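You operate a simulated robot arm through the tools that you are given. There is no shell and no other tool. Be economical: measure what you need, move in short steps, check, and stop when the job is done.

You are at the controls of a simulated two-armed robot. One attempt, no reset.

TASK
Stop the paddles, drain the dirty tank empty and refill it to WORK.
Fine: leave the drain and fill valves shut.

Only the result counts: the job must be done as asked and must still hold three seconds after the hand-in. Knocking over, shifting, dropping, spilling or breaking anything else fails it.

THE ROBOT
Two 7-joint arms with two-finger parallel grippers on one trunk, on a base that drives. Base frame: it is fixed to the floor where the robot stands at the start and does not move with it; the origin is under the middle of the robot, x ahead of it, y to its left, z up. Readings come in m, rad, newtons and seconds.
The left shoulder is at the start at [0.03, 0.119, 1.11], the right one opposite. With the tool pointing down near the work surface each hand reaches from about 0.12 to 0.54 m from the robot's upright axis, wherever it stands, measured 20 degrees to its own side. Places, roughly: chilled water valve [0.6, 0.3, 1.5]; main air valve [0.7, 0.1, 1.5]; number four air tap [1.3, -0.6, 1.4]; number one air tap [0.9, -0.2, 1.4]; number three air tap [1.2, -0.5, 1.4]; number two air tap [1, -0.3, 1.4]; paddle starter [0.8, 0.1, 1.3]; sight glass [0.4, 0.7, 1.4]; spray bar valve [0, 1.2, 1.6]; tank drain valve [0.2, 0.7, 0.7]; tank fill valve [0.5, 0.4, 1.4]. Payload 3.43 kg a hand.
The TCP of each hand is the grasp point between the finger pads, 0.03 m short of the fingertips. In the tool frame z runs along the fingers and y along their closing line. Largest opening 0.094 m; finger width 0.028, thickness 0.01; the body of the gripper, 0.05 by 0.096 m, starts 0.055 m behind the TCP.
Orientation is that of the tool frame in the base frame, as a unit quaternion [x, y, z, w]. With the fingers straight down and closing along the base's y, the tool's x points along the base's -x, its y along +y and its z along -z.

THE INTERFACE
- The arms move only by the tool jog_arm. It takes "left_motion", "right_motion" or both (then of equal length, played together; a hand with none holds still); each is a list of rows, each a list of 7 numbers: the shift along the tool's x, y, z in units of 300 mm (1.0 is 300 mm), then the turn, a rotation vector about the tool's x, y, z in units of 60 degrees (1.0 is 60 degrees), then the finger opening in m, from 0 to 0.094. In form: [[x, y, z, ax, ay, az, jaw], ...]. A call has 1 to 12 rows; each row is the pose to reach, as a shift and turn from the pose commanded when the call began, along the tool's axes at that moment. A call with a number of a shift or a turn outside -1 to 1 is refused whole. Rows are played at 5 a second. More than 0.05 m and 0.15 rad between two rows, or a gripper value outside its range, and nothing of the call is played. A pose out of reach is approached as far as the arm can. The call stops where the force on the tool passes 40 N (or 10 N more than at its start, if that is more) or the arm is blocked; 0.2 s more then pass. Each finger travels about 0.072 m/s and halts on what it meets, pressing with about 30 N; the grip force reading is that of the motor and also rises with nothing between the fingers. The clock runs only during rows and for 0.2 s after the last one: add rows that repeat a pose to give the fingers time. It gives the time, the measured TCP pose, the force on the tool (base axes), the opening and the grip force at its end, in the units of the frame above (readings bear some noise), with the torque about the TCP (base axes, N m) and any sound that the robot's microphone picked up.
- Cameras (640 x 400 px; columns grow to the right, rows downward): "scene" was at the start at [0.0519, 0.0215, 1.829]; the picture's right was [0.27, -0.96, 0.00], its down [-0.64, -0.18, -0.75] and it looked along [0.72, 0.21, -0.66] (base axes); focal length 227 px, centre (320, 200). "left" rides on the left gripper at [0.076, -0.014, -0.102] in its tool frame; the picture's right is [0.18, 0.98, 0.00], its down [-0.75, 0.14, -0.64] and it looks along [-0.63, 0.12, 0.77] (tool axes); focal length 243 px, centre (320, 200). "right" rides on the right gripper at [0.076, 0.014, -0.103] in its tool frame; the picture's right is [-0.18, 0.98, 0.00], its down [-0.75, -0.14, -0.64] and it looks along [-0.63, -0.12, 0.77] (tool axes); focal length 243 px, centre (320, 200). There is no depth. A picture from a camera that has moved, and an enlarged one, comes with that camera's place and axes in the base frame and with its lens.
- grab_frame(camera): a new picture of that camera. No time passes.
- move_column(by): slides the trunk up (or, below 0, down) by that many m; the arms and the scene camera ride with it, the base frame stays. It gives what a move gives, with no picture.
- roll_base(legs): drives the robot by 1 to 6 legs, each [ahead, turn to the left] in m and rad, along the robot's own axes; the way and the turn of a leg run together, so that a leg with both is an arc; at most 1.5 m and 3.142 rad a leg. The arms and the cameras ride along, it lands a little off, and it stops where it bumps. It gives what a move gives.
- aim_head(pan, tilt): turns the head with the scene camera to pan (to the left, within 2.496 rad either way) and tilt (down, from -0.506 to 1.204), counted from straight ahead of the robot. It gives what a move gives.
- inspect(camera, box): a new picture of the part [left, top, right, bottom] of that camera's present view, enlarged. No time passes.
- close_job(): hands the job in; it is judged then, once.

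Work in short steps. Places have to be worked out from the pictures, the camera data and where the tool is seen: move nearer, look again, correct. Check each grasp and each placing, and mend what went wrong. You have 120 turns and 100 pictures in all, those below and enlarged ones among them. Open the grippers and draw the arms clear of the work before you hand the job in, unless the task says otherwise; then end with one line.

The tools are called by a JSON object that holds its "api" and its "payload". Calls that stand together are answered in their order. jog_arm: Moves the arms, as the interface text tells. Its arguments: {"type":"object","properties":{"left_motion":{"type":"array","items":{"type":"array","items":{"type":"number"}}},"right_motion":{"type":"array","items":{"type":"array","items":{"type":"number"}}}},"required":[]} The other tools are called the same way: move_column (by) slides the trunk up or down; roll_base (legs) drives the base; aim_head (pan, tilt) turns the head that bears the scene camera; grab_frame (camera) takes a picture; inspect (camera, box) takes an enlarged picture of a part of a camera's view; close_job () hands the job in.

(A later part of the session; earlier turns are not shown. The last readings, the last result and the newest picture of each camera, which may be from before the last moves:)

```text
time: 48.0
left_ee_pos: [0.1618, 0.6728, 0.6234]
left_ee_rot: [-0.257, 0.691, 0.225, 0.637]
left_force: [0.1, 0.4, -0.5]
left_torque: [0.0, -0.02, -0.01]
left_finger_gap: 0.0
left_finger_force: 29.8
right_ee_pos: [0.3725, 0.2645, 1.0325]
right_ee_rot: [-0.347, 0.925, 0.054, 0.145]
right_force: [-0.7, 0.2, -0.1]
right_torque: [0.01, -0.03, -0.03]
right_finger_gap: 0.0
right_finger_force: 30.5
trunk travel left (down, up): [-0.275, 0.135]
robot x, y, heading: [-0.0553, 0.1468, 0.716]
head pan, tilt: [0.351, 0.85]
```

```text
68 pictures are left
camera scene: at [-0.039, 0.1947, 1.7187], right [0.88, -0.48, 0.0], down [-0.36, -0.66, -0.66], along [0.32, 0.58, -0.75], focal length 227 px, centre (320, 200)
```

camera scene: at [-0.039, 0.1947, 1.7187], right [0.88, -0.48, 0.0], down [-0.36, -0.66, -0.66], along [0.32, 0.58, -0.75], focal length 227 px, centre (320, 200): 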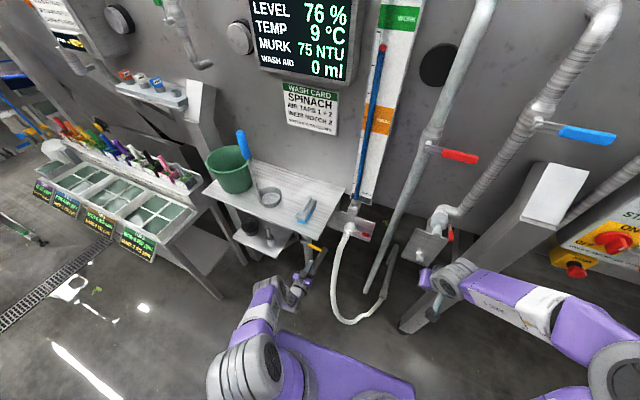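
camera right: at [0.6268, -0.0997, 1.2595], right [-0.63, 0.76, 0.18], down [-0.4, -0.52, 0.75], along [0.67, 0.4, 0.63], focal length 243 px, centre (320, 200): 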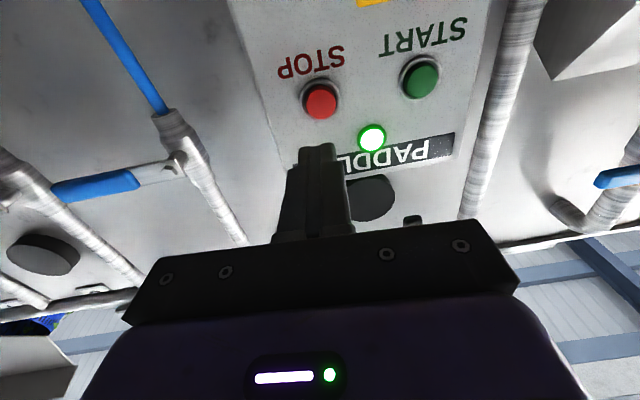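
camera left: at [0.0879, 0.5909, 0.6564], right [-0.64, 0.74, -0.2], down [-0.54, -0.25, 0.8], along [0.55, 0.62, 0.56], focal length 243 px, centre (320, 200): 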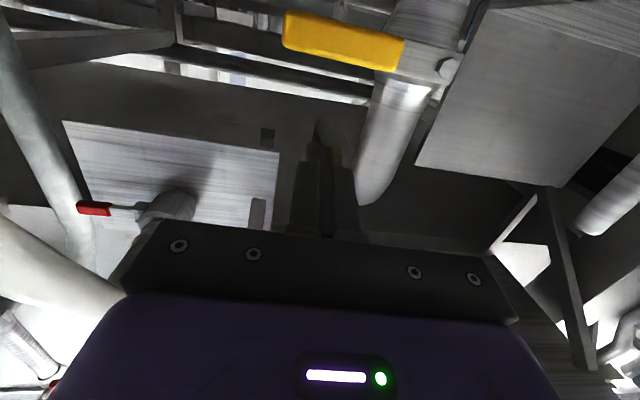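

Clear view. I lower another 0.12 m, then raise the left hand back up and re-measure with its camera.

{"api": "move_column", "payload": {"by": -0.12}}

{"api": "jog_arm", "payload": {"left_motion": [[-0.16, 0, 0, 0, 0, 0, 0], [-0.32, 0, 0, 0, 0, 0, 0], [-0.48, 0, 0, 0, 0, 0, 0]]}}

{"api": "grab_frame", "payload": {"camera": "left"}}

{"api": "inspect", "payload": {"camera": "scene", "box": [240, 200, 400, 320]}}

```text
time: 49.5
left_ee_pos: [0.1628, 0.6724, 0.5046]
left_ee_rot: [-0.257, 0.691, 0.226, 0.637]
left_force: [-0.5, -0.3, 0.6]
left_torque: [0.03, -0.01, 0.04]
left_finger_gap: 0.0
left_finger_force: 30.0
right_ee_pos: [0.3731, 0.2637, 0.9125]
right_ee_rot: [-0.347, 0.925, 0.054, 0.144]
right_force: [-0.5, -0.1, -0.8]
right_torque: [0.0, 0.0, 0.01]
right_finger_gap: 0.0
right_finger_force: 29.9
trunk travel left (down, up): [-0.155, 0.255]
robot x, y, heading: [-0.0513, 0.1468, 0.715]
head pan, tilt: [0.351, 0.85]
```

```text
time: 50.4
left_ee_pos: [0.1665, 0.6839, 0.6447]
left_ee_rot: [-0.257, 0.692, 0.224, 0.636]
left_force: [0.5, 0.0, 0.0]
left_torque: [0.0, -0.02, 0.04]
left_finger_gap: 0.0001
left_finger_force: 29.7
right_ee_pos: [0.3727, 0.2638, 0.9119]
right_ee_rot: [-0.347, 0.925, 0.054, 0.145]
right_force: [-0.1, 0.2, -0.5]
right_torque: [0.0, 0.03, 0.02]
right_finger_gap: 0.0
right_finger_force: 29.8
trunk travel left (down, up): [-0.155, 0.255]
robot x, y, heading: [-0.0557, 0.1485, 0.71]
head pan, tilt: [0.351, 0.85]
```

```text
67 pictures are left
camera left: at [0.0933, 0.6014, 0.5792], right [-0.64, 0.74, -0.2], down [-0.54, -0.25, 0.81], along [0.55, 0.62, 0.56], focal length 243 px, centre (320, 200)
```

left: 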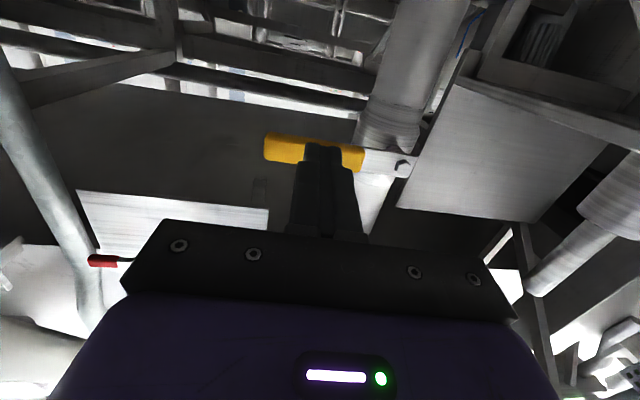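

```text
3.33 times, centred on (320, 260) of scene
camera zoom: at [-0.039, 0.1945, 1.5986], right [0.88, -0.48, 0.0], down [-0.36, -0.66, -0.66], along [0.32, 0.58, -0.75], focal length 756 px, centre (320, 0)
```

zoom: 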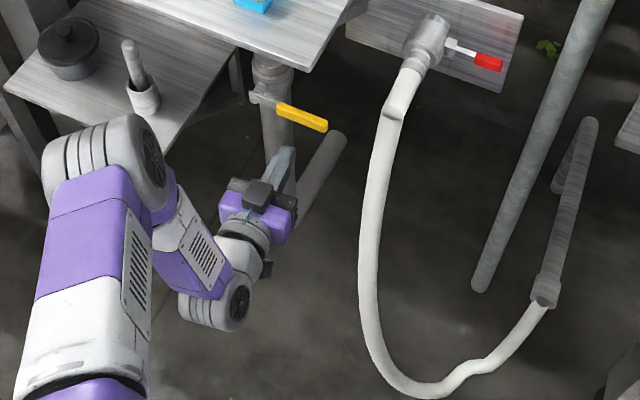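

Refined: lever tip [0.250, 0.700, 0.662], hub about [0.19, 0.80, 0.67]. I raise the fingers above the lever level, then advance so the tips are just past the lever.

{"api": "jog_arm", "payload": {"left_motion": [[-0.13, -0.03, 0, 0, 0, 0, 0], [-0.26, -0.05, 0.0, 0, 0, 0, 0], [-0.26, -0.05, 0.12, 0, 0, 0, 0], [-0.26, -0.05, 0.23, 0, 0, 0, 0]]}}

{"api": "grab_frame", "payload": {"camera": "left"}}

{"api": "inspect", "payload": {"camera": "scene", "box": [260, 190, 360, 270]}}

```text
time: 51.4
left_ee_pos: [0.2377, 0.7229, 0.7184]
left_ee_rot: [-0.257, 0.691, 0.225, 0.637]
left_force: [-0.1, 0.5, 1.1]
left_torque: [-0.01, -0.02, 0.02]
left_finger_gap: 0.0
left_finger_force: 29.8
right_ee_pos: [0.3729, 0.2641, 0.9118]
right_ee_rot: [-0.347, 0.925, 0.055, 0.144]
right_force: [0.0, 0.2, -0.4]
right_torque: [0.03, -0.03, 0.01]
right_finger_gap: 0.0
right_finger_force: 29.2
trunk travel left (down, up): [-0.155, 0.255]
robot x, y, heading: [-0.0552, 0.1464, 0.713]
head pan, tilt: [0.351, 0.85]
```

```text
65 pictures are left
camera left: at [0.1635, 0.6421, 0.6516], right [-0.64, 0.74, -0.2], down [-0.54, -0.25, 0.81], along [0.55, 0.62, 0.56], focal length 243 px, centre (320, 200)
```

left: 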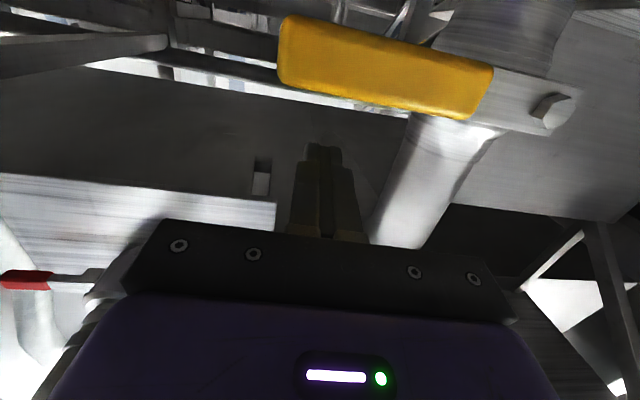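

```text
5.00 times, centred on (310, 230) of scene
camera zoom: at [-0.0386, 0.1948, 1.5986], right [0.88, -0.48, 0.0], down [-0.36, -0.66, -0.66], along [0.32, 0.58, -0.75], focal length 1134 px, centre (370, 50)
```

zoom: 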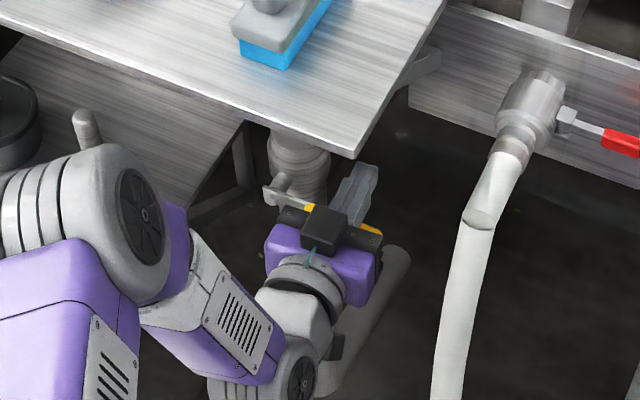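

Fingers sit above the lever at the right lateral place. I push the lever down along its arc around the hub.

{"api": "jog_arm", "payload": {"left_motion": [[0.08, 0, 0, 0, 0, 0, 0], [0.13, 0, 0, 0, 0, 0, 0], [0.203, -0.005, 0, 0, 0, 0, 0], [0.283, 0.007, 0, 0, 0, 0, 0], [0.357, 0.04, 0, 0, 0, 0, 0], [0.417, 0.093, 0, 0, 0, 0, 0], [0.463, 0.157, 0, 0, 0, 0, 0], [0.49, 0.233, 0, 0, 0, 0, 0]]}}

{"api": "grab_frame", "payload": {"camera": "left"}}

{"api": "grab_frame", "payload": {"camera": "scene"}}

```text
time: 52.1
left_ee_pos: [0.2394, 0.7216, 0.6857]
left_ee_rot: [-0.251, 0.679, 0.232, 0.65]
left_force: [-7.7, -7.7, 20.5]
left_torque: [0.0, 0.23, 0.09]
left_finger_gap: 0.0
left_finger_force: 30.2
right_ee_pos: [0.3716, 0.2644, 0.9125]
right_ee_rot: [-0.348, 0.925, 0.056, 0.144]
right_force: [-0.7, 0.3, 0.9]
right_torque: [-0.05, 0.02, -0.02]
right_finger_gap: 0.0
right_finger_force: 30.1
trunk travel left (down, up): [-0.155, 0.255]
robot x, y, heading: [-0.0552, 0.148, 0.717]
head pan, tilt: [0.351, 0.85]
stopped in row 3 (left hand): the force on the tool passed its limit at 51 N (the readings are from after the stop); the commanded pose is now the measured one
```

```text
63 pictures are left
camera left: at [0.1669, 0.6418, 0.6135], right [-0.64, 0.75, -0.19], down [-0.56, -0.27, 0.78], along [0.53, 0.61, 0.59], focal length 243 px, centre (320, 200)
```

left: 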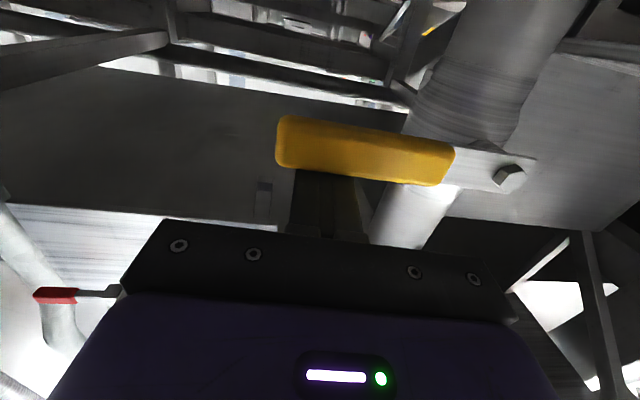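

```text
62 pictures are left
camera scene: at [-0.0398, 0.1935, 1.5988], right [0.88, -0.48, 0.0], down [-0.36, -0.66, -0.66], along [0.32, 0.58, -0.75], focal length 227 px, centre (320, 200)
```

scene: 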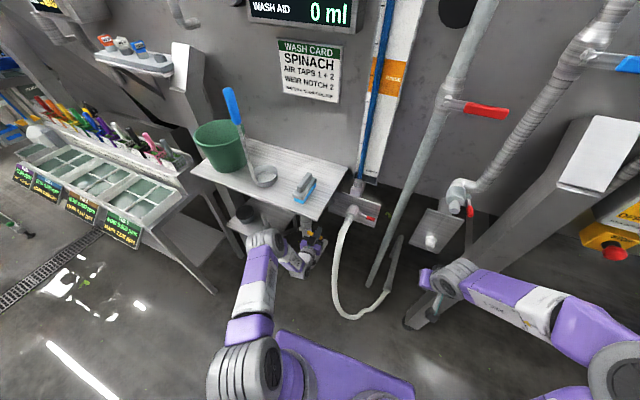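

The lever did not turn down (51 N, apparently its closed stop), so it likely opens upward. I withdraw, go below the lever, and reinsert.

{"api": "jog_arm", "payload": {"left_motion": [[-0.05, 0, 0, 0, 0, 0, 0], [-0.05, 0, -0.13, 0, 0, 0, 0], [-0.05, 0, -0.26, 0, 0, 0, 0], [0.08, 0, -0.26, 0, 0, 0, 0], [0.22, 0, -0.26, 0, 0, 0, 0], [0.22, 0, -0.13, 0, 0, 0, 0], [0.22, 0, 0, 0, 0, 0, 0]]}}

{"api": "grab_frame", "payload": {"camera": "left"}}

```text
time: 53.7
left_ee_pos: [0.2375, 0.7189, 0.6144]
left_ee_rot: [-0.253, 0.682, 0.231, 0.646]
left_force: [0.6, 1.2, 0.2]
left_torque: [-0.02, -0.01, 0.0]
left_finger_gap: 0.0
left_finger_force: 29.7
right_ee_pos: [0.3726, 0.2651, 0.9123]
right_ee_rot: [-0.347, 0.925, 0.054, 0.144]
right_force: [0.3, 0.0, 0.0]
right_torque: [-0.03, -0.01, -0.01]
right_finger_gap: 0.0002
right_finger_force: 29.9
trunk travel left (down, up): [-0.155, 0.255]
robot x, y, heading: [-0.0567, 0.1496, 0.717]
head pan, tilt: [0.351, 0.85]
```

```text
61 pictures are left
camera left: at [0.1652, 0.6377, 0.544], right [-0.64, 0.74, -0.2], down [-0.55, -0.27, 0.79], along [0.53, 0.61, 0.58], focal length 243 px, centre (320, 200)
```

left: 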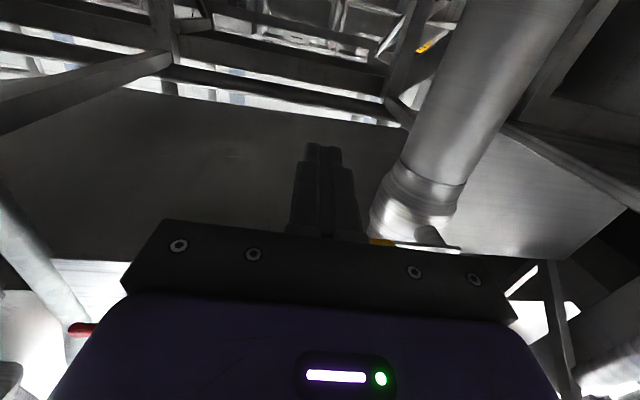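

Fingers are below the lever. I push it upward along the arc.

{"api": "jog_arm", "payload": {"left_motion": [[-0.077, 0, 0, 0, 0, 0, 0], [-0.12, 0, 0, 0, 0, 0, 0], [-0.163, 0, 0, 0, 0, 0, 0], [-0.203, 0.003, 0, 0, 0, 0, 0], [-0.243, 0.01, 0, 0, 0, 0, 0], [-0.283, 0.025, 0, 0, 0, 0, 0], [-0.317, 0.047, 0, 0, 0, 0, 0], [-0.35, 0.067, 0, 0, 0, 0, 0], [-0.38, 0.093, 0, 0, 0, 0, 0], [-0.405, 0.125, 0, 0, 0, 0, 0], [-0.427, 0.16, 0, 0, 0, 0, 0], [-0.457, 0.233, 0, 0, 0, 0, 0]]}}

{"api": "grab_frame", "payload": {"camera": "left"}}

{"api": "grab_frame", "payload": {"camera": "scene"}}

```text
time: 56.3
left_ee_pos: [0.1967, 0.7769, 0.7502]
left_ee_rot: [-0.252, 0.684, 0.228, 0.646]
left_force: [3.5, -7.9, -4.5]
left_torque: [0.09, 0.01, 0.02]
left_finger_gap: 0.0
left_finger_force: 30.4
right_ee_pos: [0.3726, 0.2632, 0.9124]
right_ee_rot: [-0.347, 0.925, 0.054, 0.144]
right_force: [-0.1, 0.7, 0.0]
right_torque: [-0.02, 0.0, -0.03]
right_finger_gap: 0.0
right_finger_force: 30.1
trunk travel left (down, up): [-0.155, 0.255]
robot x, y, heading: [-0.0543, 0.1466, 0.716]
head pan, tilt: [0.351, 0.85]
```

```text
60 pictures are left
camera left: at [0.1243, 0.6961, 0.6792], right [-0.64, 0.75, -0.2], down [-0.55, -0.26, 0.79], along [0.54, 0.61, 0.58], focal length 243 px, centre (320, 200)
```

left: 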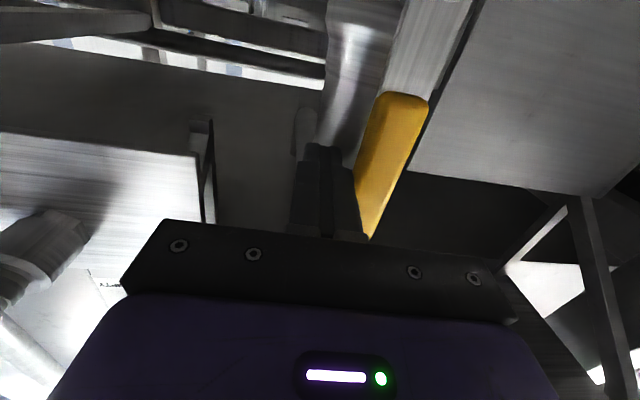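

```text
59 pictures are left
camera scene: at [-0.0381, 0.194, 1.5986], right [0.88, -0.48, 0.0], down [-0.36, -0.66, -0.66], along [0.32, 0.58, -0.75], focal length 227 px, centre (320, 200)
```

scene: 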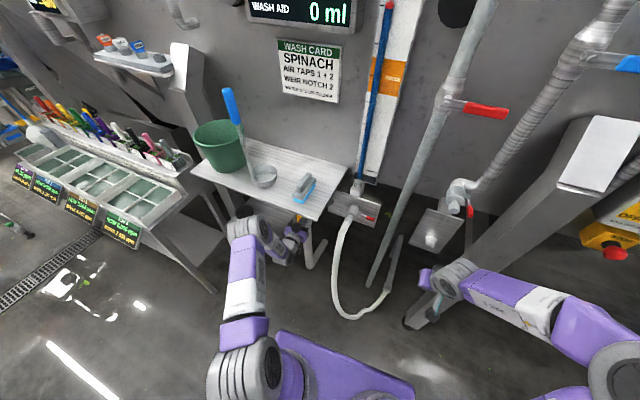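

The lever is now upright, so the drain is open. I tilt the head to the display to watch the level.

{"api": "aim_head", "payload": {"pan": 0.35, "tilt": 0.4}}

{"api": "grab_frame", "payload": {"camera": "scene"}}

```text
time: 57.2
left_ee_pos: [0.1974, 0.7772, 0.7492]
left_ee_rot: [-0.251, 0.684, 0.228, 0.646]
left_force: [9.5, -16.3, -5.9]
left_torque: [0.02, 0.15, -0.19]
left_finger_gap: 0.0002
left_finger_force: 30.2
right_ee_pos: [0.3733, 0.2635, 0.9121]
right_ee_rot: [-0.347, 0.925, 0.055, 0.144]
right_force: [0.0, -0.3, 0.5]
right_torque: [0.0, -0.01, 0.01]
right_finger_gap: 0.0001
right_finger_force: 29.6
trunk travel left (down, up): [-0.155, 0.255]
robot x, y, heading: [-0.0546, 0.1482, 0.716]
head pan, tilt: [0.351, 0.4]
```

```text
58 pictures are left
camera scene: at [-0.0306, 0.2061, 1.6376], right [0.88, -0.48, 0.0], down [-0.19, -0.34, -0.92], along [0.44, 0.81, -0.39], focal length 227 px, centre (320, 200)
```

scene: 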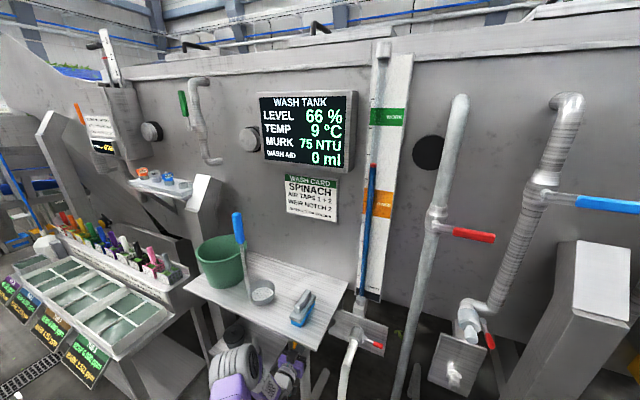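

The level is at 66 % and falling. While it drains, I move the fingers out and around to the left side of the lever, ready to push it shut.

{"api": "jog_arm", "payload": {"left_motion": [[0, -0.03, 0, 0, 0, 0, 0], [0, -0.03, -0.13, 0, 0, 0, 0], [0, -0.03, -0.27, 0, 0, 0, 0], [0, 0.1, -0.27, 0, 0, 0, 0], [0, 0.2, -0.27, 0, 0, 0, 0]]}}

{"api": "grab_frame", "payload": {"camera": "left"}}

{"api": "grab_frame", "payload": {"camera": "scene"}}

```text
time: 58.4
left_ee_pos: [0.0946, 0.7732, 0.7515]
left_ee_rot: [-0.253, 0.682, 0.231, 0.647]
left_force: [0.9, 0.3, -0.4]
left_torque: [0.02, -0.03, -0.03]
left_finger_gap: 0.0
left_finger_force: 30.0
right_ee_pos: [0.3734, 0.2635, 0.9123]
right_ee_rot: [-0.347, 0.925, 0.054, 0.145]
right_force: [0.8, 0.4, -0.9]
right_torque: [0.01, 0.0, -0.04]
right_finger_gap: 0.0
right_finger_force: 29.6
trunk travel left (down, up): [-0.155, 0.255]
robot x, y, heading: [-0.0535, 0.151, 0.714]
head pan, tilt: [0.351, 0.4]
```

```text
57 pictures are left
camera left: at [0.0219, 0.6921, 0.6814], right [-0.64, 0.74, -0.2], down [-0.55, -0.27, 0.79], along [0.53, 0.61, 0.58], focal length 243 px, centre (320, 200)
```

left: 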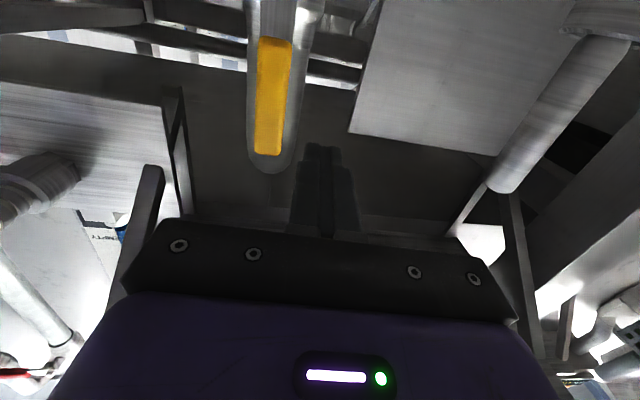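

```text
56 pictures are left
camera scene: at [-0.0324, 0.2075, 1.6377], right [0.88, -0.48, 0.0], down [-0.19, -0.34, -0.92], along [0.44, 0.81, -0.39], focal length 227 px, centre (320, 200)
```

scene: 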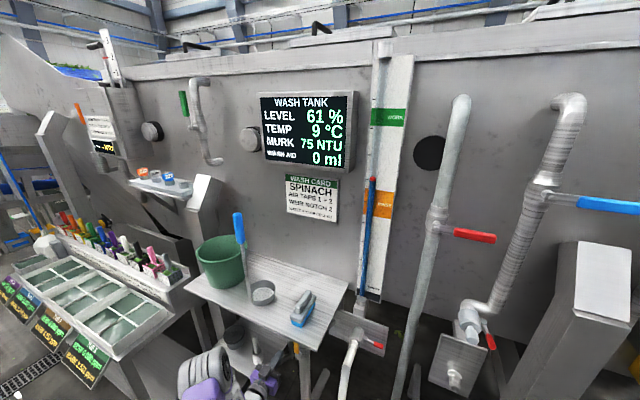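

{"api": "jog_arm", "payload": {"left_motion": [[0, 0.01, 0.13, 0, 0, 0, 0], [0, 0.01, 0.25, 0, 0, 0, 0], [0, 0.01, 0.25, 0, 0, 0, 0], [0, 0.01, 0.25, 0, 0, 0, 0], [0, 0.01, 0.25, 0, 0, 0, 0], [0, 0.01, 0.25, 0, 0, 0, 0], [0, 0.01, 0.25, 0, 0, 0, 0], [0, 0.01, 0.25, 0, 0, 0, 0], [0, 0.01, 0.25, 0, 0, 0, 0], [0, 0.01, 0.25, 0, 0, 0, 0], [0, 0.01, 0.25, 0, 0, 0, 0], [0, 0.01, 0.25, 0, 0, 0, 0]]}}

{"api": "jog_arm", "payload": {"left_motion": [[0, 0, 0, 0, 0, 0, 0], [0, 0, 0, 0, 0, 0, 0], [0, 0, 0, 0, 0, 0, 0], [0, 0, 0, 0, 0, 0, 0], [0, 0, 0, 0, 0, 0, 0], [0, 0, 0, 0, 0, 0, 0], [0, 0, 0, 0, 0, 0, 0], [0, 0, 0, 0, 0, 0, 0], [0, 0, 0, 0, 0, 0, 0], [0, 0, 0, 0, 0, 0, 0], [0, 0, 0, 0, 0, 0, 0], [0, 0, 0, 0, 0, 0, 0]]}}

{"api": "jog_arm", "payload": {"left_motion": [[0, 0, 0, 0, 0, 0, 0], [0, 0, 0, 0, 0, 0, 0], [0, 0, 0, 0, 0, 0, 0], [0, 0, 0, 0, 0, 0, 0], [0, 0, 0, 0, 0, 0, 0], [0, 0, 0, 0, 0, 0, 0], [0, 0, 0, 0, 0, 0, 0], [0, 0, 0, 0, 0, 0, 0], [0, 0, 0, 0, 0, 0, 0], [0, 0, 0, 0, 0, 0, 0], [0, 0, 0, 0, 0, 0, 0], [0, 0, 0, 0, 0, 0, 0]]}}

{"api": "grab_frame", "payload": {"camera": "scene"}}

{"api": "grab_frame", "payload": {"camera": "left"}}

```text
time: 61.0
left_ee_pos: [0.1498, 0.8212, 0.7504]
left_ee_rot: [-0.253, 0.682, 0.231, 0.646]
left_force: [-0.1, 0.0, -0.2]
left_torque: [-0.01, -0.03, 0.0]
left_finger_gap: 0.0
left_finger_force: 29.7
right_ee_pos: [0.3718, 0.2637, 0.9119]
right_ee_rot: [-0.346, 0.925, 0.054, 0.144]
right_force: [-0.1, 0.4, -0.2]
right_torque: [0.0, 0.02, 0.0]
right_finger_gap: 0.0
right_finger_force: 29.8
trunk travel left (down, up): [-0.155, 0.255]
robot x, y, heading: [-0.0512, 0.1492, 0.713]
head pan, tilt: [0.351, 0.4]
```

```text
time: 63.6
left_ee_pos: [0.1496, 0.8208, 0.7518]
left_ee_rot: [-0.253, 0.682, 0.231, 0.647]
left_force: [0.2, 0.6, 0.3]
left_torque: [-0.02, 0.01, -0.02]
left_finger_gap: 0.0001
left_finger_force: 29.9
right_ee_pos: [0.3734, 0.263, 0.9129]
right_ee_rot: [-0.347, 0.925, 0.055, 0.144]
right_force: [0.9, -0.1, 0.0]
right_torque: [0.01, -0.02, -0.04]
right_finger_gap: 0.0001
right_finger_force: 30.0
trunk travel left (down, up): [-0.155, 0.255]
robot x, y, heading: [-0.0551, 0.1465, 0.713]
head pan, tilt: [0.351, 0.4]
```

```text
time: 66.2
left_ee_pos: [0.1488, 0.8219, 0.7503]
left_ee_rot: [-0.253, 0.682, 0.231, 0.646]
left_force: [-0.8, -0.4, 0.4]
left_torque: [0.01, 0.02, 0.0]
left_finger_gap: 0.0001
left_finger_force: 29.9
right_ee_pos: [0.3735, 0.2632, 0.9124]
right_ee_rot: [-0.346, 0.925, 0.054, 0.143]
right_force: [-0.1, 0.4, 1.1]
right_torque: [-0.01, 0.02, -0.01]
right_finger_gap: 0.0003
right_finger_force: 29.5
trunk travel left (down, up): [-0.155, 0.255]
robot x, y, heading: [-0.0545, 0.1458, 0.721]
head pan, tilt: [0.351, 0.4]
```

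```text
55 pictures are left
camera scene: at [-0.0321, 0.2075, 1.6377], right [0.88, -0.48, 0.0], down [-0.19, -0.34, -0.92], along [0.44, 0.81, -0.39], focal length 227 px, centre (320, 200)
```

scene: 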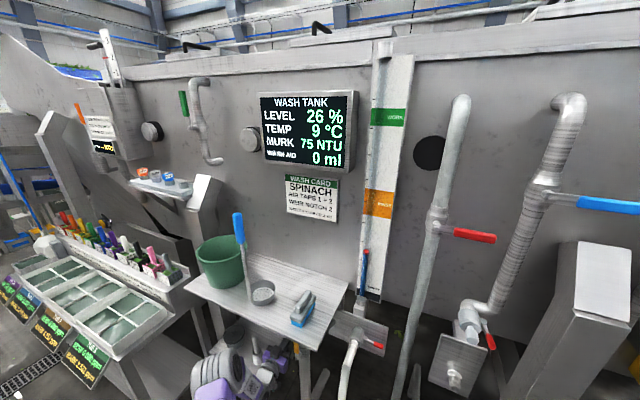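

```text
54 pictures are left
camera left: at [0.0774, 0.7401, 0.6801], right [-0.64, 0.74, -0.2], down [-0.55, -0.27, 0.79], along [0.53, 0.61, 0.58], focal length 243 px, centre (320, 200)
```

left: 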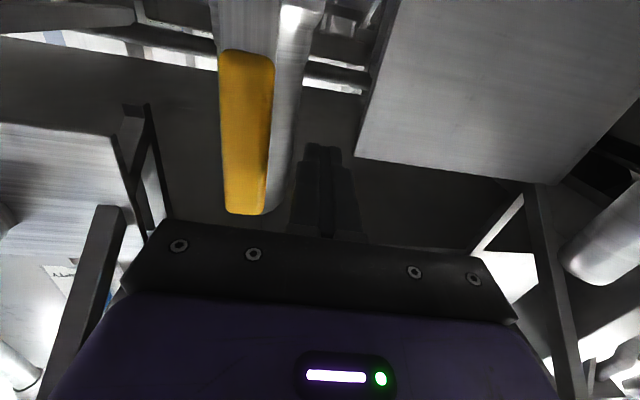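

The level is at 26 %, so I wait about 7.5 s more.

{"api": "jog_arm", "payload": {"left_motion": [[0, 0, 0, 0, 0, 0, 0], [0, 0, 0, 0, 0, 0, 0], [0, 0, 0, 0, 0, 0, 0], [0, 0, 0, 0, 0, 0, 0], [0, 0, 0, 0, 0, 0, 0], [0, 0, 0, 0, 0, 0, 0], [0, 0, 0, 0, 0, 0, 0], [0, 0, 0, 0, 0, 0, 0], [0, 0, 0, 0, 0, 0, 0], [0, 0, 0, 0, 0, 0, 0], [0, 0, 0, 0, 0, 0, 0], [0, 0, 0, 0, 0, 0, 0]]}}

{"api": "jog_arm", "payload": {"left_motion": [[0, 0, 0, 0, 0, 0, 0], [0, 0, 0, 0, 0, 0, 0], [0, 0, 0, 0, 0, 0, 0], [0, 0, 0, 0, 0, 0, 0], [0, 0, 0, 0, 0, 0, 0], [0, 0, 0, 0, 0, 0, 0], [0, 0, 0, 0, 0, 0, 0], [0, 0, 0, 0, 0, 0, 0], [0, 0, 0, 0, 0, 0, 0], [0, 0, 0, 0, 0, 0, 0], [0, 0, 0, 0, 0, 0, 0], [0, 0, 0, 0, 0, 0, 0]]}}

{"api": "jog_arm", "payload": {"left_motion": [[0, 0, 0, 0, 0, 0, 0], [0, 0, 0, 0, 0, 0, 0], [0, 0, 0, 0, 0, 0, 0], [0, 0, 0, 0, 0, 0, 0], [0, 0, 0, 0, 0, 0, 0], [0, 0, 0, 0, 0, 0, 0], [0, 0, 0, 0, 0, 0, 0], [0, 0, 0, 0, 0, 0, 0], [0, 0, 0, 0, 0, 0, 0], [0, 0, 0, 0, 0, 0, 0], [0, 0, 0, 0, 0, 0, 0], [0, 0, 0, 0, 0, 0, 0]]}}

{"api": "inspect", "payload": {"camera": "scene", "box": [240, 80, 420, 310]}}

```text
time: 68.8
left_ee_pos: [0.1495, 0.8216, 0.7495]
left_ee_rot: [-0.253, 0.682, 0.231, 0.646]
left_force: [-0.4, 0.8, 0.4]
left_torque: [-0.04, 0.0, 0.0]
left_finger_gap: 0.0003
left_finger_force: 30.4
right_ee_pos: [0.3712, 0.2632, 0.9117]
right_ee_rot: [-0.347, 0.925, 0.054, 0.144]
right_force: [-0.1, 0.5, -0.1]
right_torque: [-0.01, 0.0, -0.04]
right_finger_gap: 0.0002
right_finger_force: 30.0
trunk travel left (down, up): [-0.155, 0.255]
robot x, y, heading: [-0.0541, 0.1462, 0.715]
head pan, tilt: [0.351, 0.4]
```

```text
time: 71.4
left_ee_pos: [0.1512, 0.8212, 0.7509]
left_ee_rot: [-0.253, 0.682, 0.23, 0.646]
left_force: [-0.1, -0.5, -0.8]
left_torque: [-0.01, -0.01, 0.02]
left_finger_gap: 0.0002
left_finger_force: 29.8
right_ee_pos: [0.3723, 0.263, 0.9134]
right_ee_rot: [-0.346, 0.925, 0.054, 0.144]
right_force: [-0.3, 0.0, 0.7]
right_torque: [0.03, -0.01, -0.01]
right_finger_gap: 0.0001
right_finger_force: 30.1
trunk travel left (down, up): [-0.155, 0.255]
robot x, y, heading: [-0.0586, 0.147, 0.712]
head pan, tilt: [0.351, 0.4]
```

```text
time: 74.0
left_ee_pos: [0.1512, 0.8213, 0.7508]
left_ee_rot: [-0.252, 0.682, 0.23, 0.647]
left_force: [-1.0, 0.2, -0.7]
left_torque: [-0.01, 0.0, 0.0]
left_finger_gap: 0.0
left_finger_force: 30.2
right_ee_pos: [0.3725, 0.2628, 0.913]
right_ee_rot: [-0.347, 0.925, 0.053, 0.144]
right_force: [0.3, 0.4, 0.5]
right_torque: [0.0, -0.02, 0.01]
right_finger_gap: 0.0
right_finger_force: 30.6
trunk travel left (down, up): [-0.155, 0.255]
robot x, y, heading: [-0.054, 0.1483, 0.716]
head pan, tilt: [0.351, 0.4]
```

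```text
1.74 times, centred on (330, 195) of scene
camera zoom: at [-0.0321, 0.2075, 1.6377], right [0.88, -0.48, 0.0], down [-0.19, -0.34, -0.92], along [0.44, 0.81, -0.39], focal length 394 px, centre (303, 209)
```

zoom: 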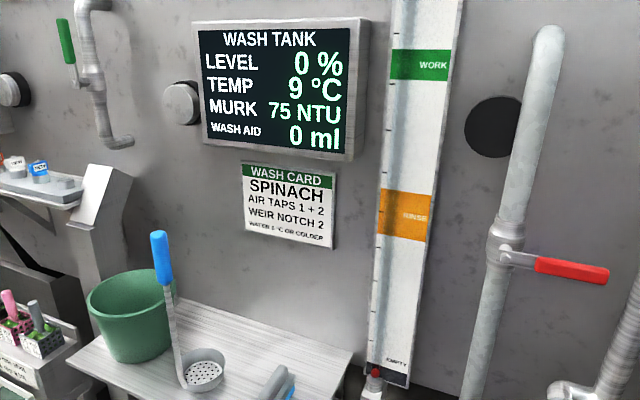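

The level reads 0 % and the float is at the bottom. I push the drain lever back down to closed along the arc.

{"api": "jog_arm", "payload": {"left_motion": [[0.013, -0.06, 0, 0, 0, 0, 0], [0.01, -0.1, 0, 0, 0, 0, 0], [0.007, -0.137, 0, 0, 0, 0, 0], [0.01, -0.175, 0, 0, 0, 0, 0], [0.013, -0.213, 0, 0, 0, 0, 0], [0.025, -0.25, 0, 0, 0, 0, 0], [0.043, -0.283, 0, 0, 0, 0, 0], [0.065, -0.315, 0, 0, 0, 0, 0], [0.09, -0.347, 0, 0, 0, 0, 0], [0.12, -0.37, 0, 0, 0, 0, 0], [0.15, -0.393, 0, 0, 0, 0, 0], [0.21, -0.423, 0, 0, 0, 0, 0]]}}

{"api": "grab_frame", "payload": {"camera": "left"}}

```text
time: 76.6
left_ee_pos: [0.2296, 0.7206, 0.6889]
left_ee_rot: [-0.252, 0.682, 0.23, 0.646]
left_force: [0.0, -0.1, -0.4]
left_torque: [-0.01, 0.0, 0.02]
left_finger_gap: 0.0001
left_finger_force: 30.0
right_ee_pos: [0.3733, 0.2637, 0.9127]
right_ee_rot: [-0.347, 0.925, 0.054, 0.144]
right_force: [-0.6, -1.0, 0.3]
right_torque: [0.0, 0.01, 0.0]
right_finger_gap: 0.0001
right_finger_force: 29.9
trunk travel left (down, up): [-0.155, 0.255]
robot x, y, heading: [-0.0534, 0.147, 0.721]
head pan, tilt: [0.351, 0.4]
```

```text
52 pictures are left
camera left: at [0.1576, 0.6398, 0.618], right [-0.64, 0.74, -0.2], down [-0.55, -0.27, 0.79], along [0.53, 0.61, 0.58], focal length 243 px, centre (320, 200)
```

left: 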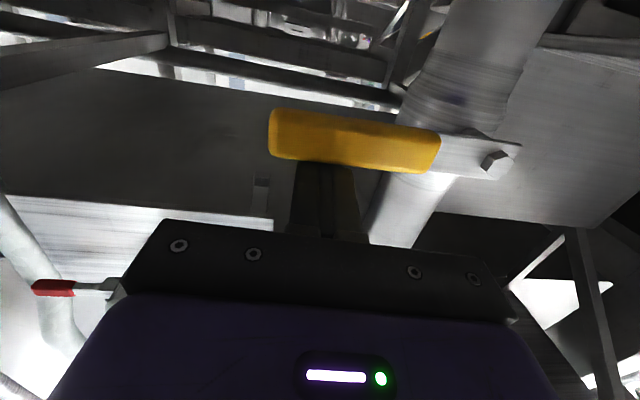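

The lever is almost horizontal. I press it down to its stop to be sure, then back away.

{"api": "jog_arm", "payload": {"left_motion": [[0.02, 0, 0, 0, 0, 0, 0], [0.04, 0, 0, 0, 0, 0, 0], [0.055, 0, 0, 0, 0, 0, 0]]}}

{"api": "grab_frame", "payload": {"camera": "left"}}

```text
time: 77.3
left_ee_pos: [0.2316, 0.7233, 0.6855]
left_ee_rot: [-0.248, 0.673, 0.234, 0.656]
left_force: [-3.4, -5.7, 17.6]
left_torque: [0.03, 0.17, 0.03]
left_finger_gap: 0.0
left_finger_force: 30.0
right_ee_pos: [0.3719, 0.2626, 0.9132]
right_ee_rot: [-0.347, 0.925, 0.055, 0.143]
right_force: [0.2, -0.2, -0.3]
right_torque: [0.01, 0.02, -0.03]
right_finger_gap: 0.0001
right_finger_force: 29.9
trunk travel left (down, up): [-0.155, 0.255]
robot x, y, heading: [-0.0557, 0.1456, 0.717]
head pan, tilt: [0.351, 0.4]
stopped in row 3 (left hand): the force on the tool passed its limit at 45 N (the readings are from after the stop); the commanded pose is now the measured one
```

```text
51 pictures are left
camera left: at [0.1614, 0.6436, 0.6116], right [-0.63, 0.75, -0.19], down [-0.57, -0.29, 0.77], along [0.52, 0.6, 0.61], focal length 243 px, centre (320, 200)
```

left: 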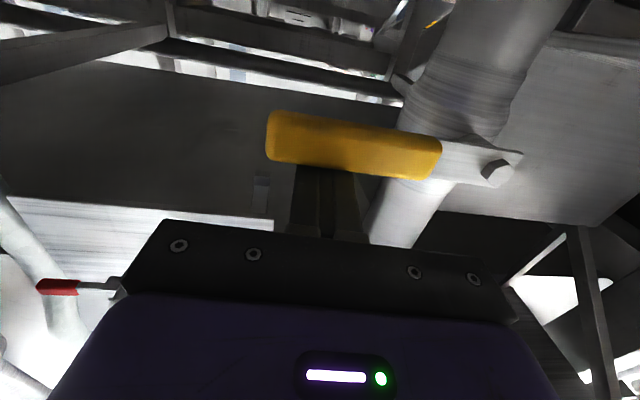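

The lever is on its stop at the same place as at the start, so the drain is shut. I withdraw the left hand well back.

{"api": "jog_arm", "payload": {"left_motion": [[-0.04, 0, 0, 0, 0, 0, 0], [-0.04, 0, -0.13, 0, 0, 0, 0], [-0.04, -0.05, -0.27, 0, 0, 0, 0], [0.03, -0.1, -0.4, 0, 0, 0, 0], [0.1, -0.15, -0.53, 0, 0, 0, 0], [0.17, -0.2, -0.66, 0, 0, 0, 0]]}}

{"api": "aim_head", "payload": {"pan": 0.2, "tilt": 0.7}}

{"api": "grab_frame", "payload": {"camera": "scene"}}

```text
time: 78.7
left_ee_pos: [0.118, 0.5495, 0.6364]
left_ee_rot: [-0.249, 0.675, 0.234, 0.653]
left_force: [0.4, 0.4, 0.1]
left_torque: [-0.01, 0.0, -0.01]
left_finger_gap: 0.0
left_finger_force: 30.2
right_ee_pos: [0.3733, 0.2638, 0.9134]
right_ee_rot: [-0.347, 0.925, 0.054, 0.144]
right_force: [0.6, -0.5, 0.5]
right_torque: [0.02, 0.01, -0.02]
right_finger_gap: 0.0001
right_finger_force: 30.0
trunk travel left (down, up): [-0.155, 0.255]
robot x, y, heading: [-0.0562, 0.1418, 0.717]
head pan, tilt: [0.351, 0.4]
```

```text
time: 79.5
left_ee_pos: [0.1177, 0.5493, 0.6358]
left_ee_rot: [-0.249, 0.676, 0.233, 0.653]
left_force: [0.6, 0.5, -0.1]
left_torque: [-0.01, -0.02, 0.01]
left_finger_gap: 0.0
left_finger_force: 29.4
right_ee_pos: [0.3719, 0.2639, 0.9117]
right_ee_rot: [-0.348, 0.925, 0.055, 0.143]
right_force: [0.8, 1.0, -0.4]
right_torque: [0.06, 0.0, 0.01]
right_finger_gap: 0.0001
right_finger_force: 30.3
trunk travel left (down, up): [-0.155, 0.255]
robot x, y, heading: [-0.057, 0.1464, 0.717]
head pan, tilt: [0.201, 0.7]
```

```text
50 pictures are left
camera scene: at [-0.0253, 0.1936, 1.6109], right [0.79, -0.61, 0.0], down [-0.39, -0.51, -0.77], along [0.46, 0.61, -0.64], focal length 227 px, centre (320, 200)
```

scene: 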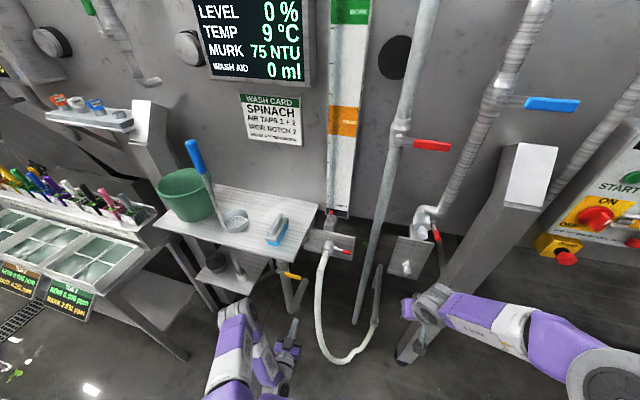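

The drain lever is horizontal and the level reads 0 %. I raise the column back up for the fill valve; the left hand clears the table edge.

{"api": "move_column", "payload": {"by": 0.22}}

{"api": "grab_frame", "payload": {"camera": "scene"}}

```text
time: 81.8
left_ee_pos: [0.1186, 0.5492, 0.8571]
left_ee_rot: [-0.25, 0.676, 0.234, 0.653]
left_force: [0.0, -0.1, -1.6]
left_torque: [0.01, 0.0, 0.01]
left_finger_gap: 0.0
left_finger_force: 29.5
right_ee_pos: [0.3723, 0.2633, 1.1326]
right_ee_rot: [-0.346, 0.925, 0.054, 0.145]
right_force: [-0.6, -0.1, 0.3]
right_torque: [0.01, 0.03, 0.01]
right_finger_gap: 0.0002
right_finger_force: 29.5
trunk travel left (down, up): [-0.375, 0.035]
robot x, y, heading: [-0.0548, 0.1475, 0.717]
head pan, tilt: [0.201, 0.7]
```

```text
49 pictures are left
camera scene: at [-0.0252, 0.1936, 1.8307], right [0.79, -0.61, 0.0], down [-0.39, -0.51, -0.76], along [0.46, 0.61, -0.64], focal length 227 px, centre (320, 200)
```

scene: 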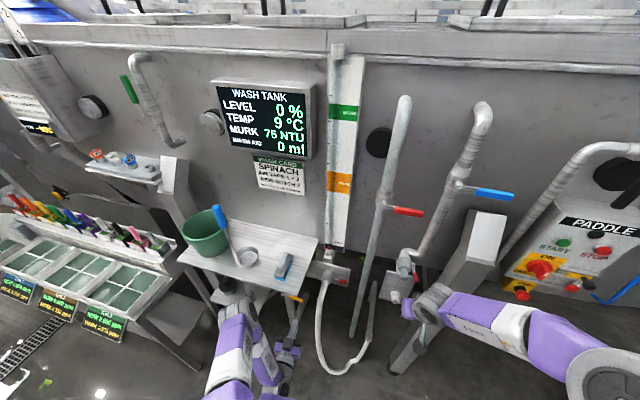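

I raise the right hand and turn it to face the fill valve, stopping short and below the red lever.

{"api": "jog_arm", "payload": {"right_motion": [[-0.05, 0.01, -0.053, 0, -0.11, 0, 0], [-0.1, 0.02, -0.105, 0, -0.22, 0, 0], [-0.15, 0.03, -0.158, 0, -0.33, 0, 0], [-0.2, 0.04, -0.21, 0, -0.44, 0, 0], [-0.25, 0.05, -0.263, 0, -0.55, 0, 0], [-0.3, 0.06, -0.316, 0, -0.66, 0, 0], [-0.35, 0.07, -0.369, 0, -0.77, 0, 0], [-0.4, 0.08, -0.42, 0, -0.88, 0, 0], [-0.454, 0.092, -0.474, 0, -1.0, 0, 0]]}}

{"api": "grab_frame", "payload": {"camera": "right"}}

```text
time: 83.8
left_ee_pos: [0.1184, 0.5504, 0.8573]
left_ee_rot: [-0.25, 0.676, 0.233, 0.652]
left_force: [0.3, 0.3, -0.2]
left_torque: [0.01, -0.01, 0.04]
left_finger_gap: 0.0
left_finger_force: 30.0
right_ee_pos: [0.419, 0.3422, 1.3091]
right_ee_rot: [-0.274, 0.729, 0.221, 0.588]
right_force: [1.0, 0.1, -0.2]
right_torque: [0.0, 0.04, -0.02]
right_finger_gap: 0.0002
right_finger_force: 29.4
trunk travel left (down, up): [-0.375, 0.035]
robot x, y, heading: [-0.0552, 0.1432, 0.718]
head pan, tilt: [0.201, 0.7]
```

```text
48 pictures are left
camera right: at [0.3227, 0.2765, 1.2555], right [-0.62, 0.77, 0.18], down [-0.26, -0.41, 0.87], along [0.74, 0.49, 0.45], focal length 243 px, centre (320, 200)
```

right: 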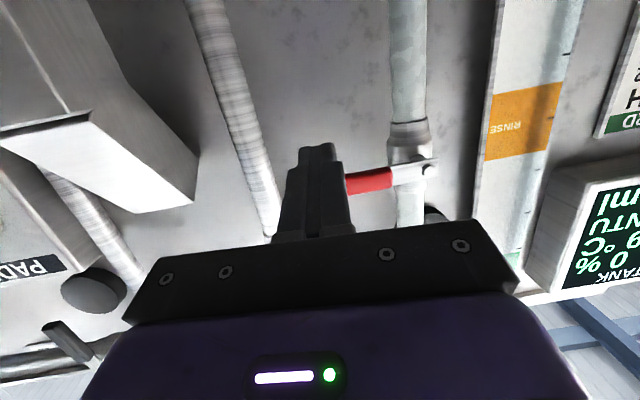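

{"api": "inspect", "payload": {"camera": "scene", "box": [350, 170, 450, 260]}}

```text
4.44 times, centred on (400, 215) of scene
camera zoom: at [-0.025, 0.1941, 1.8308], right [0.79, -0.61, 0.0], down [-0.39, -0.51, -0.76], along [0.46, 0.61, -0.64], focal length 1008 px, centre (-36, 133)
```

zoom: 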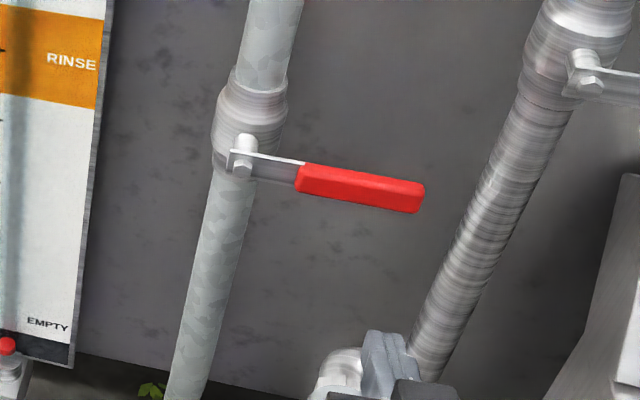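

Refined: fill hub [0.4435, 0.491, 1.360] and tip [0.521, 0.397, 1.359], lever 0.12 m long. I level the fingers and insert them just under the lever's outer part.

{"api": "jog_arm", "payload": {"right_motion": [[-0.03, 0.02, 0.04, 0, -0.1, 0, 0], [-0.06, 0.043, 0.1, 0, -0.205, 0, 0], [-0.08, 0.043, 0.2, 0, -0.205, 0, 0], [-0.096, 0.043, 0.3, 0, -0.205, 0, 0]]}}

{"api": "grab_frame", "payload": {"camera": "right"}}

{"api": "inspect", "payload": {"camera": "scene", "box": [350, 170, 450, 260]}}

```text
time: 84.8
left_ee_pos: [0.1191, 0.5505, 0.8577]
left_ee_rot: [-0.25, 0.676, 0.234, 0.653]
left_force: [0.4, -0.4, 0.0]
left_torque: [0.03, 0.0, 0.01]
left_finger_gap: 0.0
left_finger_force: 30.0
right_ee_pos: [0.4797, 0.4127, 1.3148]
right_ee_rot: [-0.249, 0.663, 0.248, 0.661]
right_force: [0.6, 0.2, -1.1]
right_torque: [0.01, 0.02, -0.03]
right_finger_gap: 0.0
right_finger_force: 29.7
trunk travel left (down, up): [-0.375, 0.035]
robot x, y, heading: [-0.0563, 0.1449, 0.721]
head pan, tilt: [0.201, 0.7]
```

```text
46 pictures are left
camera right: at [0.3948, 0.3564, 1.2397], right [-0.65, 0.74, 0.18], down [-0.39, -0.53, 0.75], along [0.66, 0.42, 0.63], focal length 243 px, centre (320, 200)
```

right: 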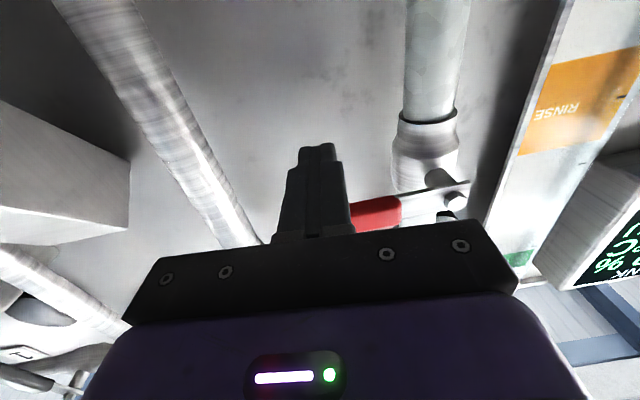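

```text
4.44 times, centred on (400, 215) of scene
camera zoom: at [-0.0242, 0.1946, 1.8308], right [0.79, -0.61, 0.0], down [-0.39, -0.51, -0.76], along [0.46, 0.61, -0.64], focal length 1008 px, centre (-36, 133)
```

zoom: 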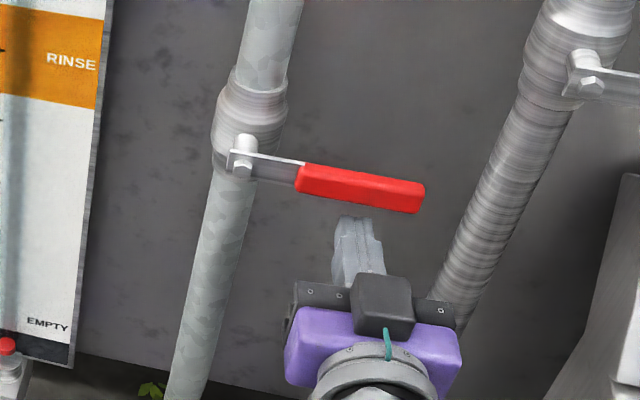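

The fingers are directly under the lever. I push it up to open the fill.

{"api": "jog_arm", "payload": {"right_motion": [[-0.077, 0, 0, 0, 0, 0, 0], [-0.113, -0.005, 0, 0, 0, 0, 0], [-0.15, -0.009, 0, 0, 0, 0, 0], [-0.19, -0.005, 0, 0, 0, 0, 0], [-0.227, 0, 0, 0, 0, 0, 0], [-0.26, 0.015, 0, 0, 0, 0, 0], [-0.293, 0.03, 0, 0, 0, 0, 0], [-0.323, 0.05, 0, 0, 0, 0, 0], [-0.353, 0.075, 0, 0, 0, 0, 0], [-0.377, 0.105, 0, 0, 0, 0, 0], [-0.4, 0.135, 0, 0, 0, 0, 0], [-0.427, 0.21, 0, 0, 0, 0, 0]]}}

{"api": "grab_frame", "payload": {"camera": "scene"}}

{"api": "grab_frame", "payload": {"camera": "right"}}

```text
time: 87.4
left_ee_pos: [0.1184, 0.5496, 0.8562]
left_ee_rot: [-0.25, 0.676, 0.233, 0.653]
left_force: [0.1, 0.6, 0.4]
left_torque: [-0.02, 0.03, 0.0]
left_finger_gap: 0.0
left_finger_force: 30.0
right_ee_pos: [0.4418, 0.4616, 1.4471]
right_ee_rot: [-0.248, 0.662, 0.248, 0.662]
right_force: [0.7, -0.6, -1.1]
right_torque: [-0.03, -0.01, -0.07]
right_finger_gap: 0.0002
right_finger_force: 30.1
trunk travel left (down, up): [-0.375, 0.035]
robot x, y, heading: [-0.0571, 0.147, 0.718]
head pan, tilt: [0.201, 0.7]
```

```text
44 pictures are left
camera scene: at [-0.0255, 0.1944, 1.8309], right [0.79, -0.61, 0.0], down [-0.39, -0.51, -0.76], along [0.46, 0.61, -0.64], focal length 227 px, centre (320, 200)
```

scene: 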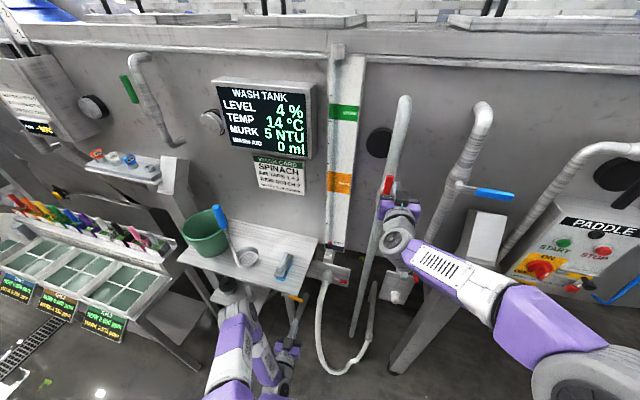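

```text
43 pictures are left
camera right: at [0.3549, 0.4052, 1.3708], right [-0.65, 0.74, 0.18], down [-0.39, -0.53, 0.75], along [0.66, 0.42, 0.63], focal length 243 px, centre (320, 200)
```

right: 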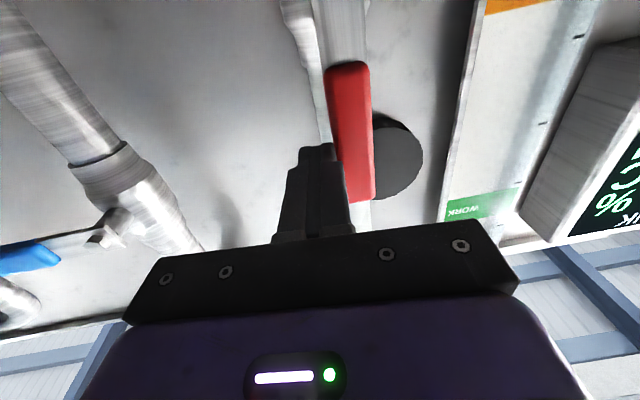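

The fill is open (4 %, clean water coming in). I move the fingers round to the left side of the lever, ready to close it.

{"api": "jog_arm", "payload": {"right_motion": [[0, -0.03, 0, 0, 0, 0, 0], [0, -0.03, -0.13, 0, 0, 0, 0], [0, -0.03, -0.27, 0, 0, 0, 0], [0, 0.1, -0.27, 0, 0, 0, 0], [0, 0.21, -0.27, 0, 0, 0, 0], [0, 0.21, -0.13, 0, 0, 0, 0], [0, 0.21, 0, 0, 0, 0, 0]]}}

{"api": "grab_frame", "payload": {"camera": "right"}}

{"api": "aim_head", "payload": {"pan": 0.2, "tilt": 0.5}}

{"api": "inspect", "payload": {"camera": "scene", "box": [200, 80, 440, 300]}}

```text
time: 89.0
left_ee_pos: [0.1174, 0.551, 0.8562]
left_ee_rot: [-0.249, 0.676, 0.233, 0.653]
left_force: [0.0, 1.1, 0.0]
left_torque: [0.02, -0.02, -0.04]
left_finger_gap: 0.0
left_finger_force: 30.0
right_ee_pos: [0.3992, 0.5092, 1.4447]
right_ee_rot: [-0.248, 0.662, 0.248, 0.662]
right_force: [-0.5, 0.2, 0.6]
right_torque: [0.0, -0.03, 0.01]
right_finger_gap: 0.0
right_finger_force: 30.4
trunk travel left (down, up): [-0.375, 0.035]
robot x, y, heading: [-0.0544, 0.1482, 0.718]
head pan, tilt: [0.201, 0.7]
```

```text
42 pictures are left
camera right: at [0.3133, 0.4526, 1.3694], right [-0.65, 0.74, 0.18], down [-0.39, -0.53, 0.75], along [0.66, 0.42, 0.63], focal length 243 px, centre (320, 200)
```

right: 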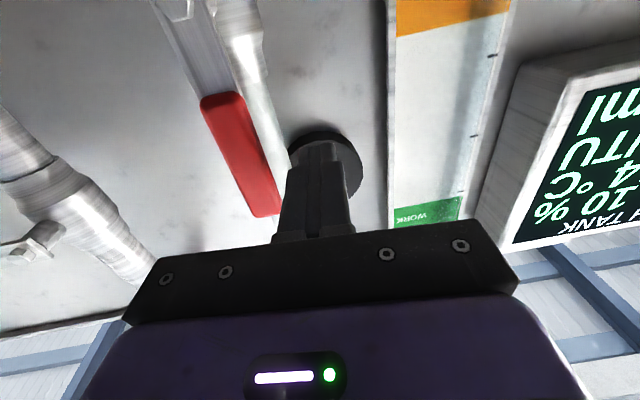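

```text
time: 89.8
left_ee_pos: [0.1178, 0.5498, 0.856]
left_ee_rot: [-0.25, 0.676, 0.234, 0.653]
left_force: [0.0, 0.0, 0.6]
left_torque: [0.02, 0.01, -0.03]
left_finger_gap: 0.0
left_finger_force: 29.8
right_ee_pos: [0.3991, 0.5075, 1.4461]
right_ee_rot: [-0.249, 0.662, 0.249, 0.662]
right_force: [0.3, 0.3, 0.3]
right_torque: [-0.01, 0.0, 0.02]
right_finger_gap: 0.0001
right_finger_force: 30.1
trunk travel left (down, up): [-0.375, 0.035]
robot x, y, heading: [-0.0554, 0.1454, 0.716]
head pan, tilt: [0.201, 0.499]
```

```text
1.82 times, centred on (320, 190) of scene
camera zoom: at [-0.0216, 0.1981, 1.8485], right [0.79, -0.61, 0.0], down [-0.29, -0.38, -0.88], along [0.53, 0.7, -0.48], focal length 412 px, centre (320, 218)
```

zoom: 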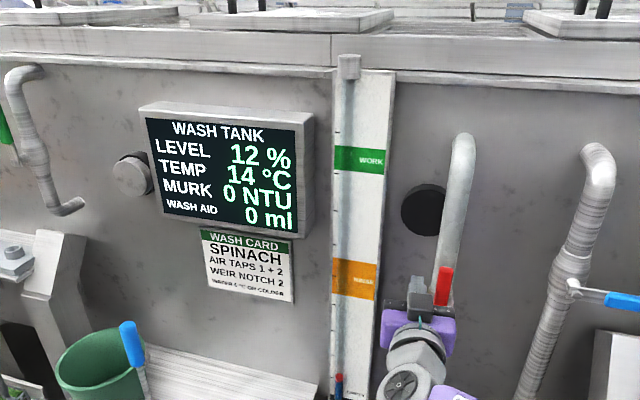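

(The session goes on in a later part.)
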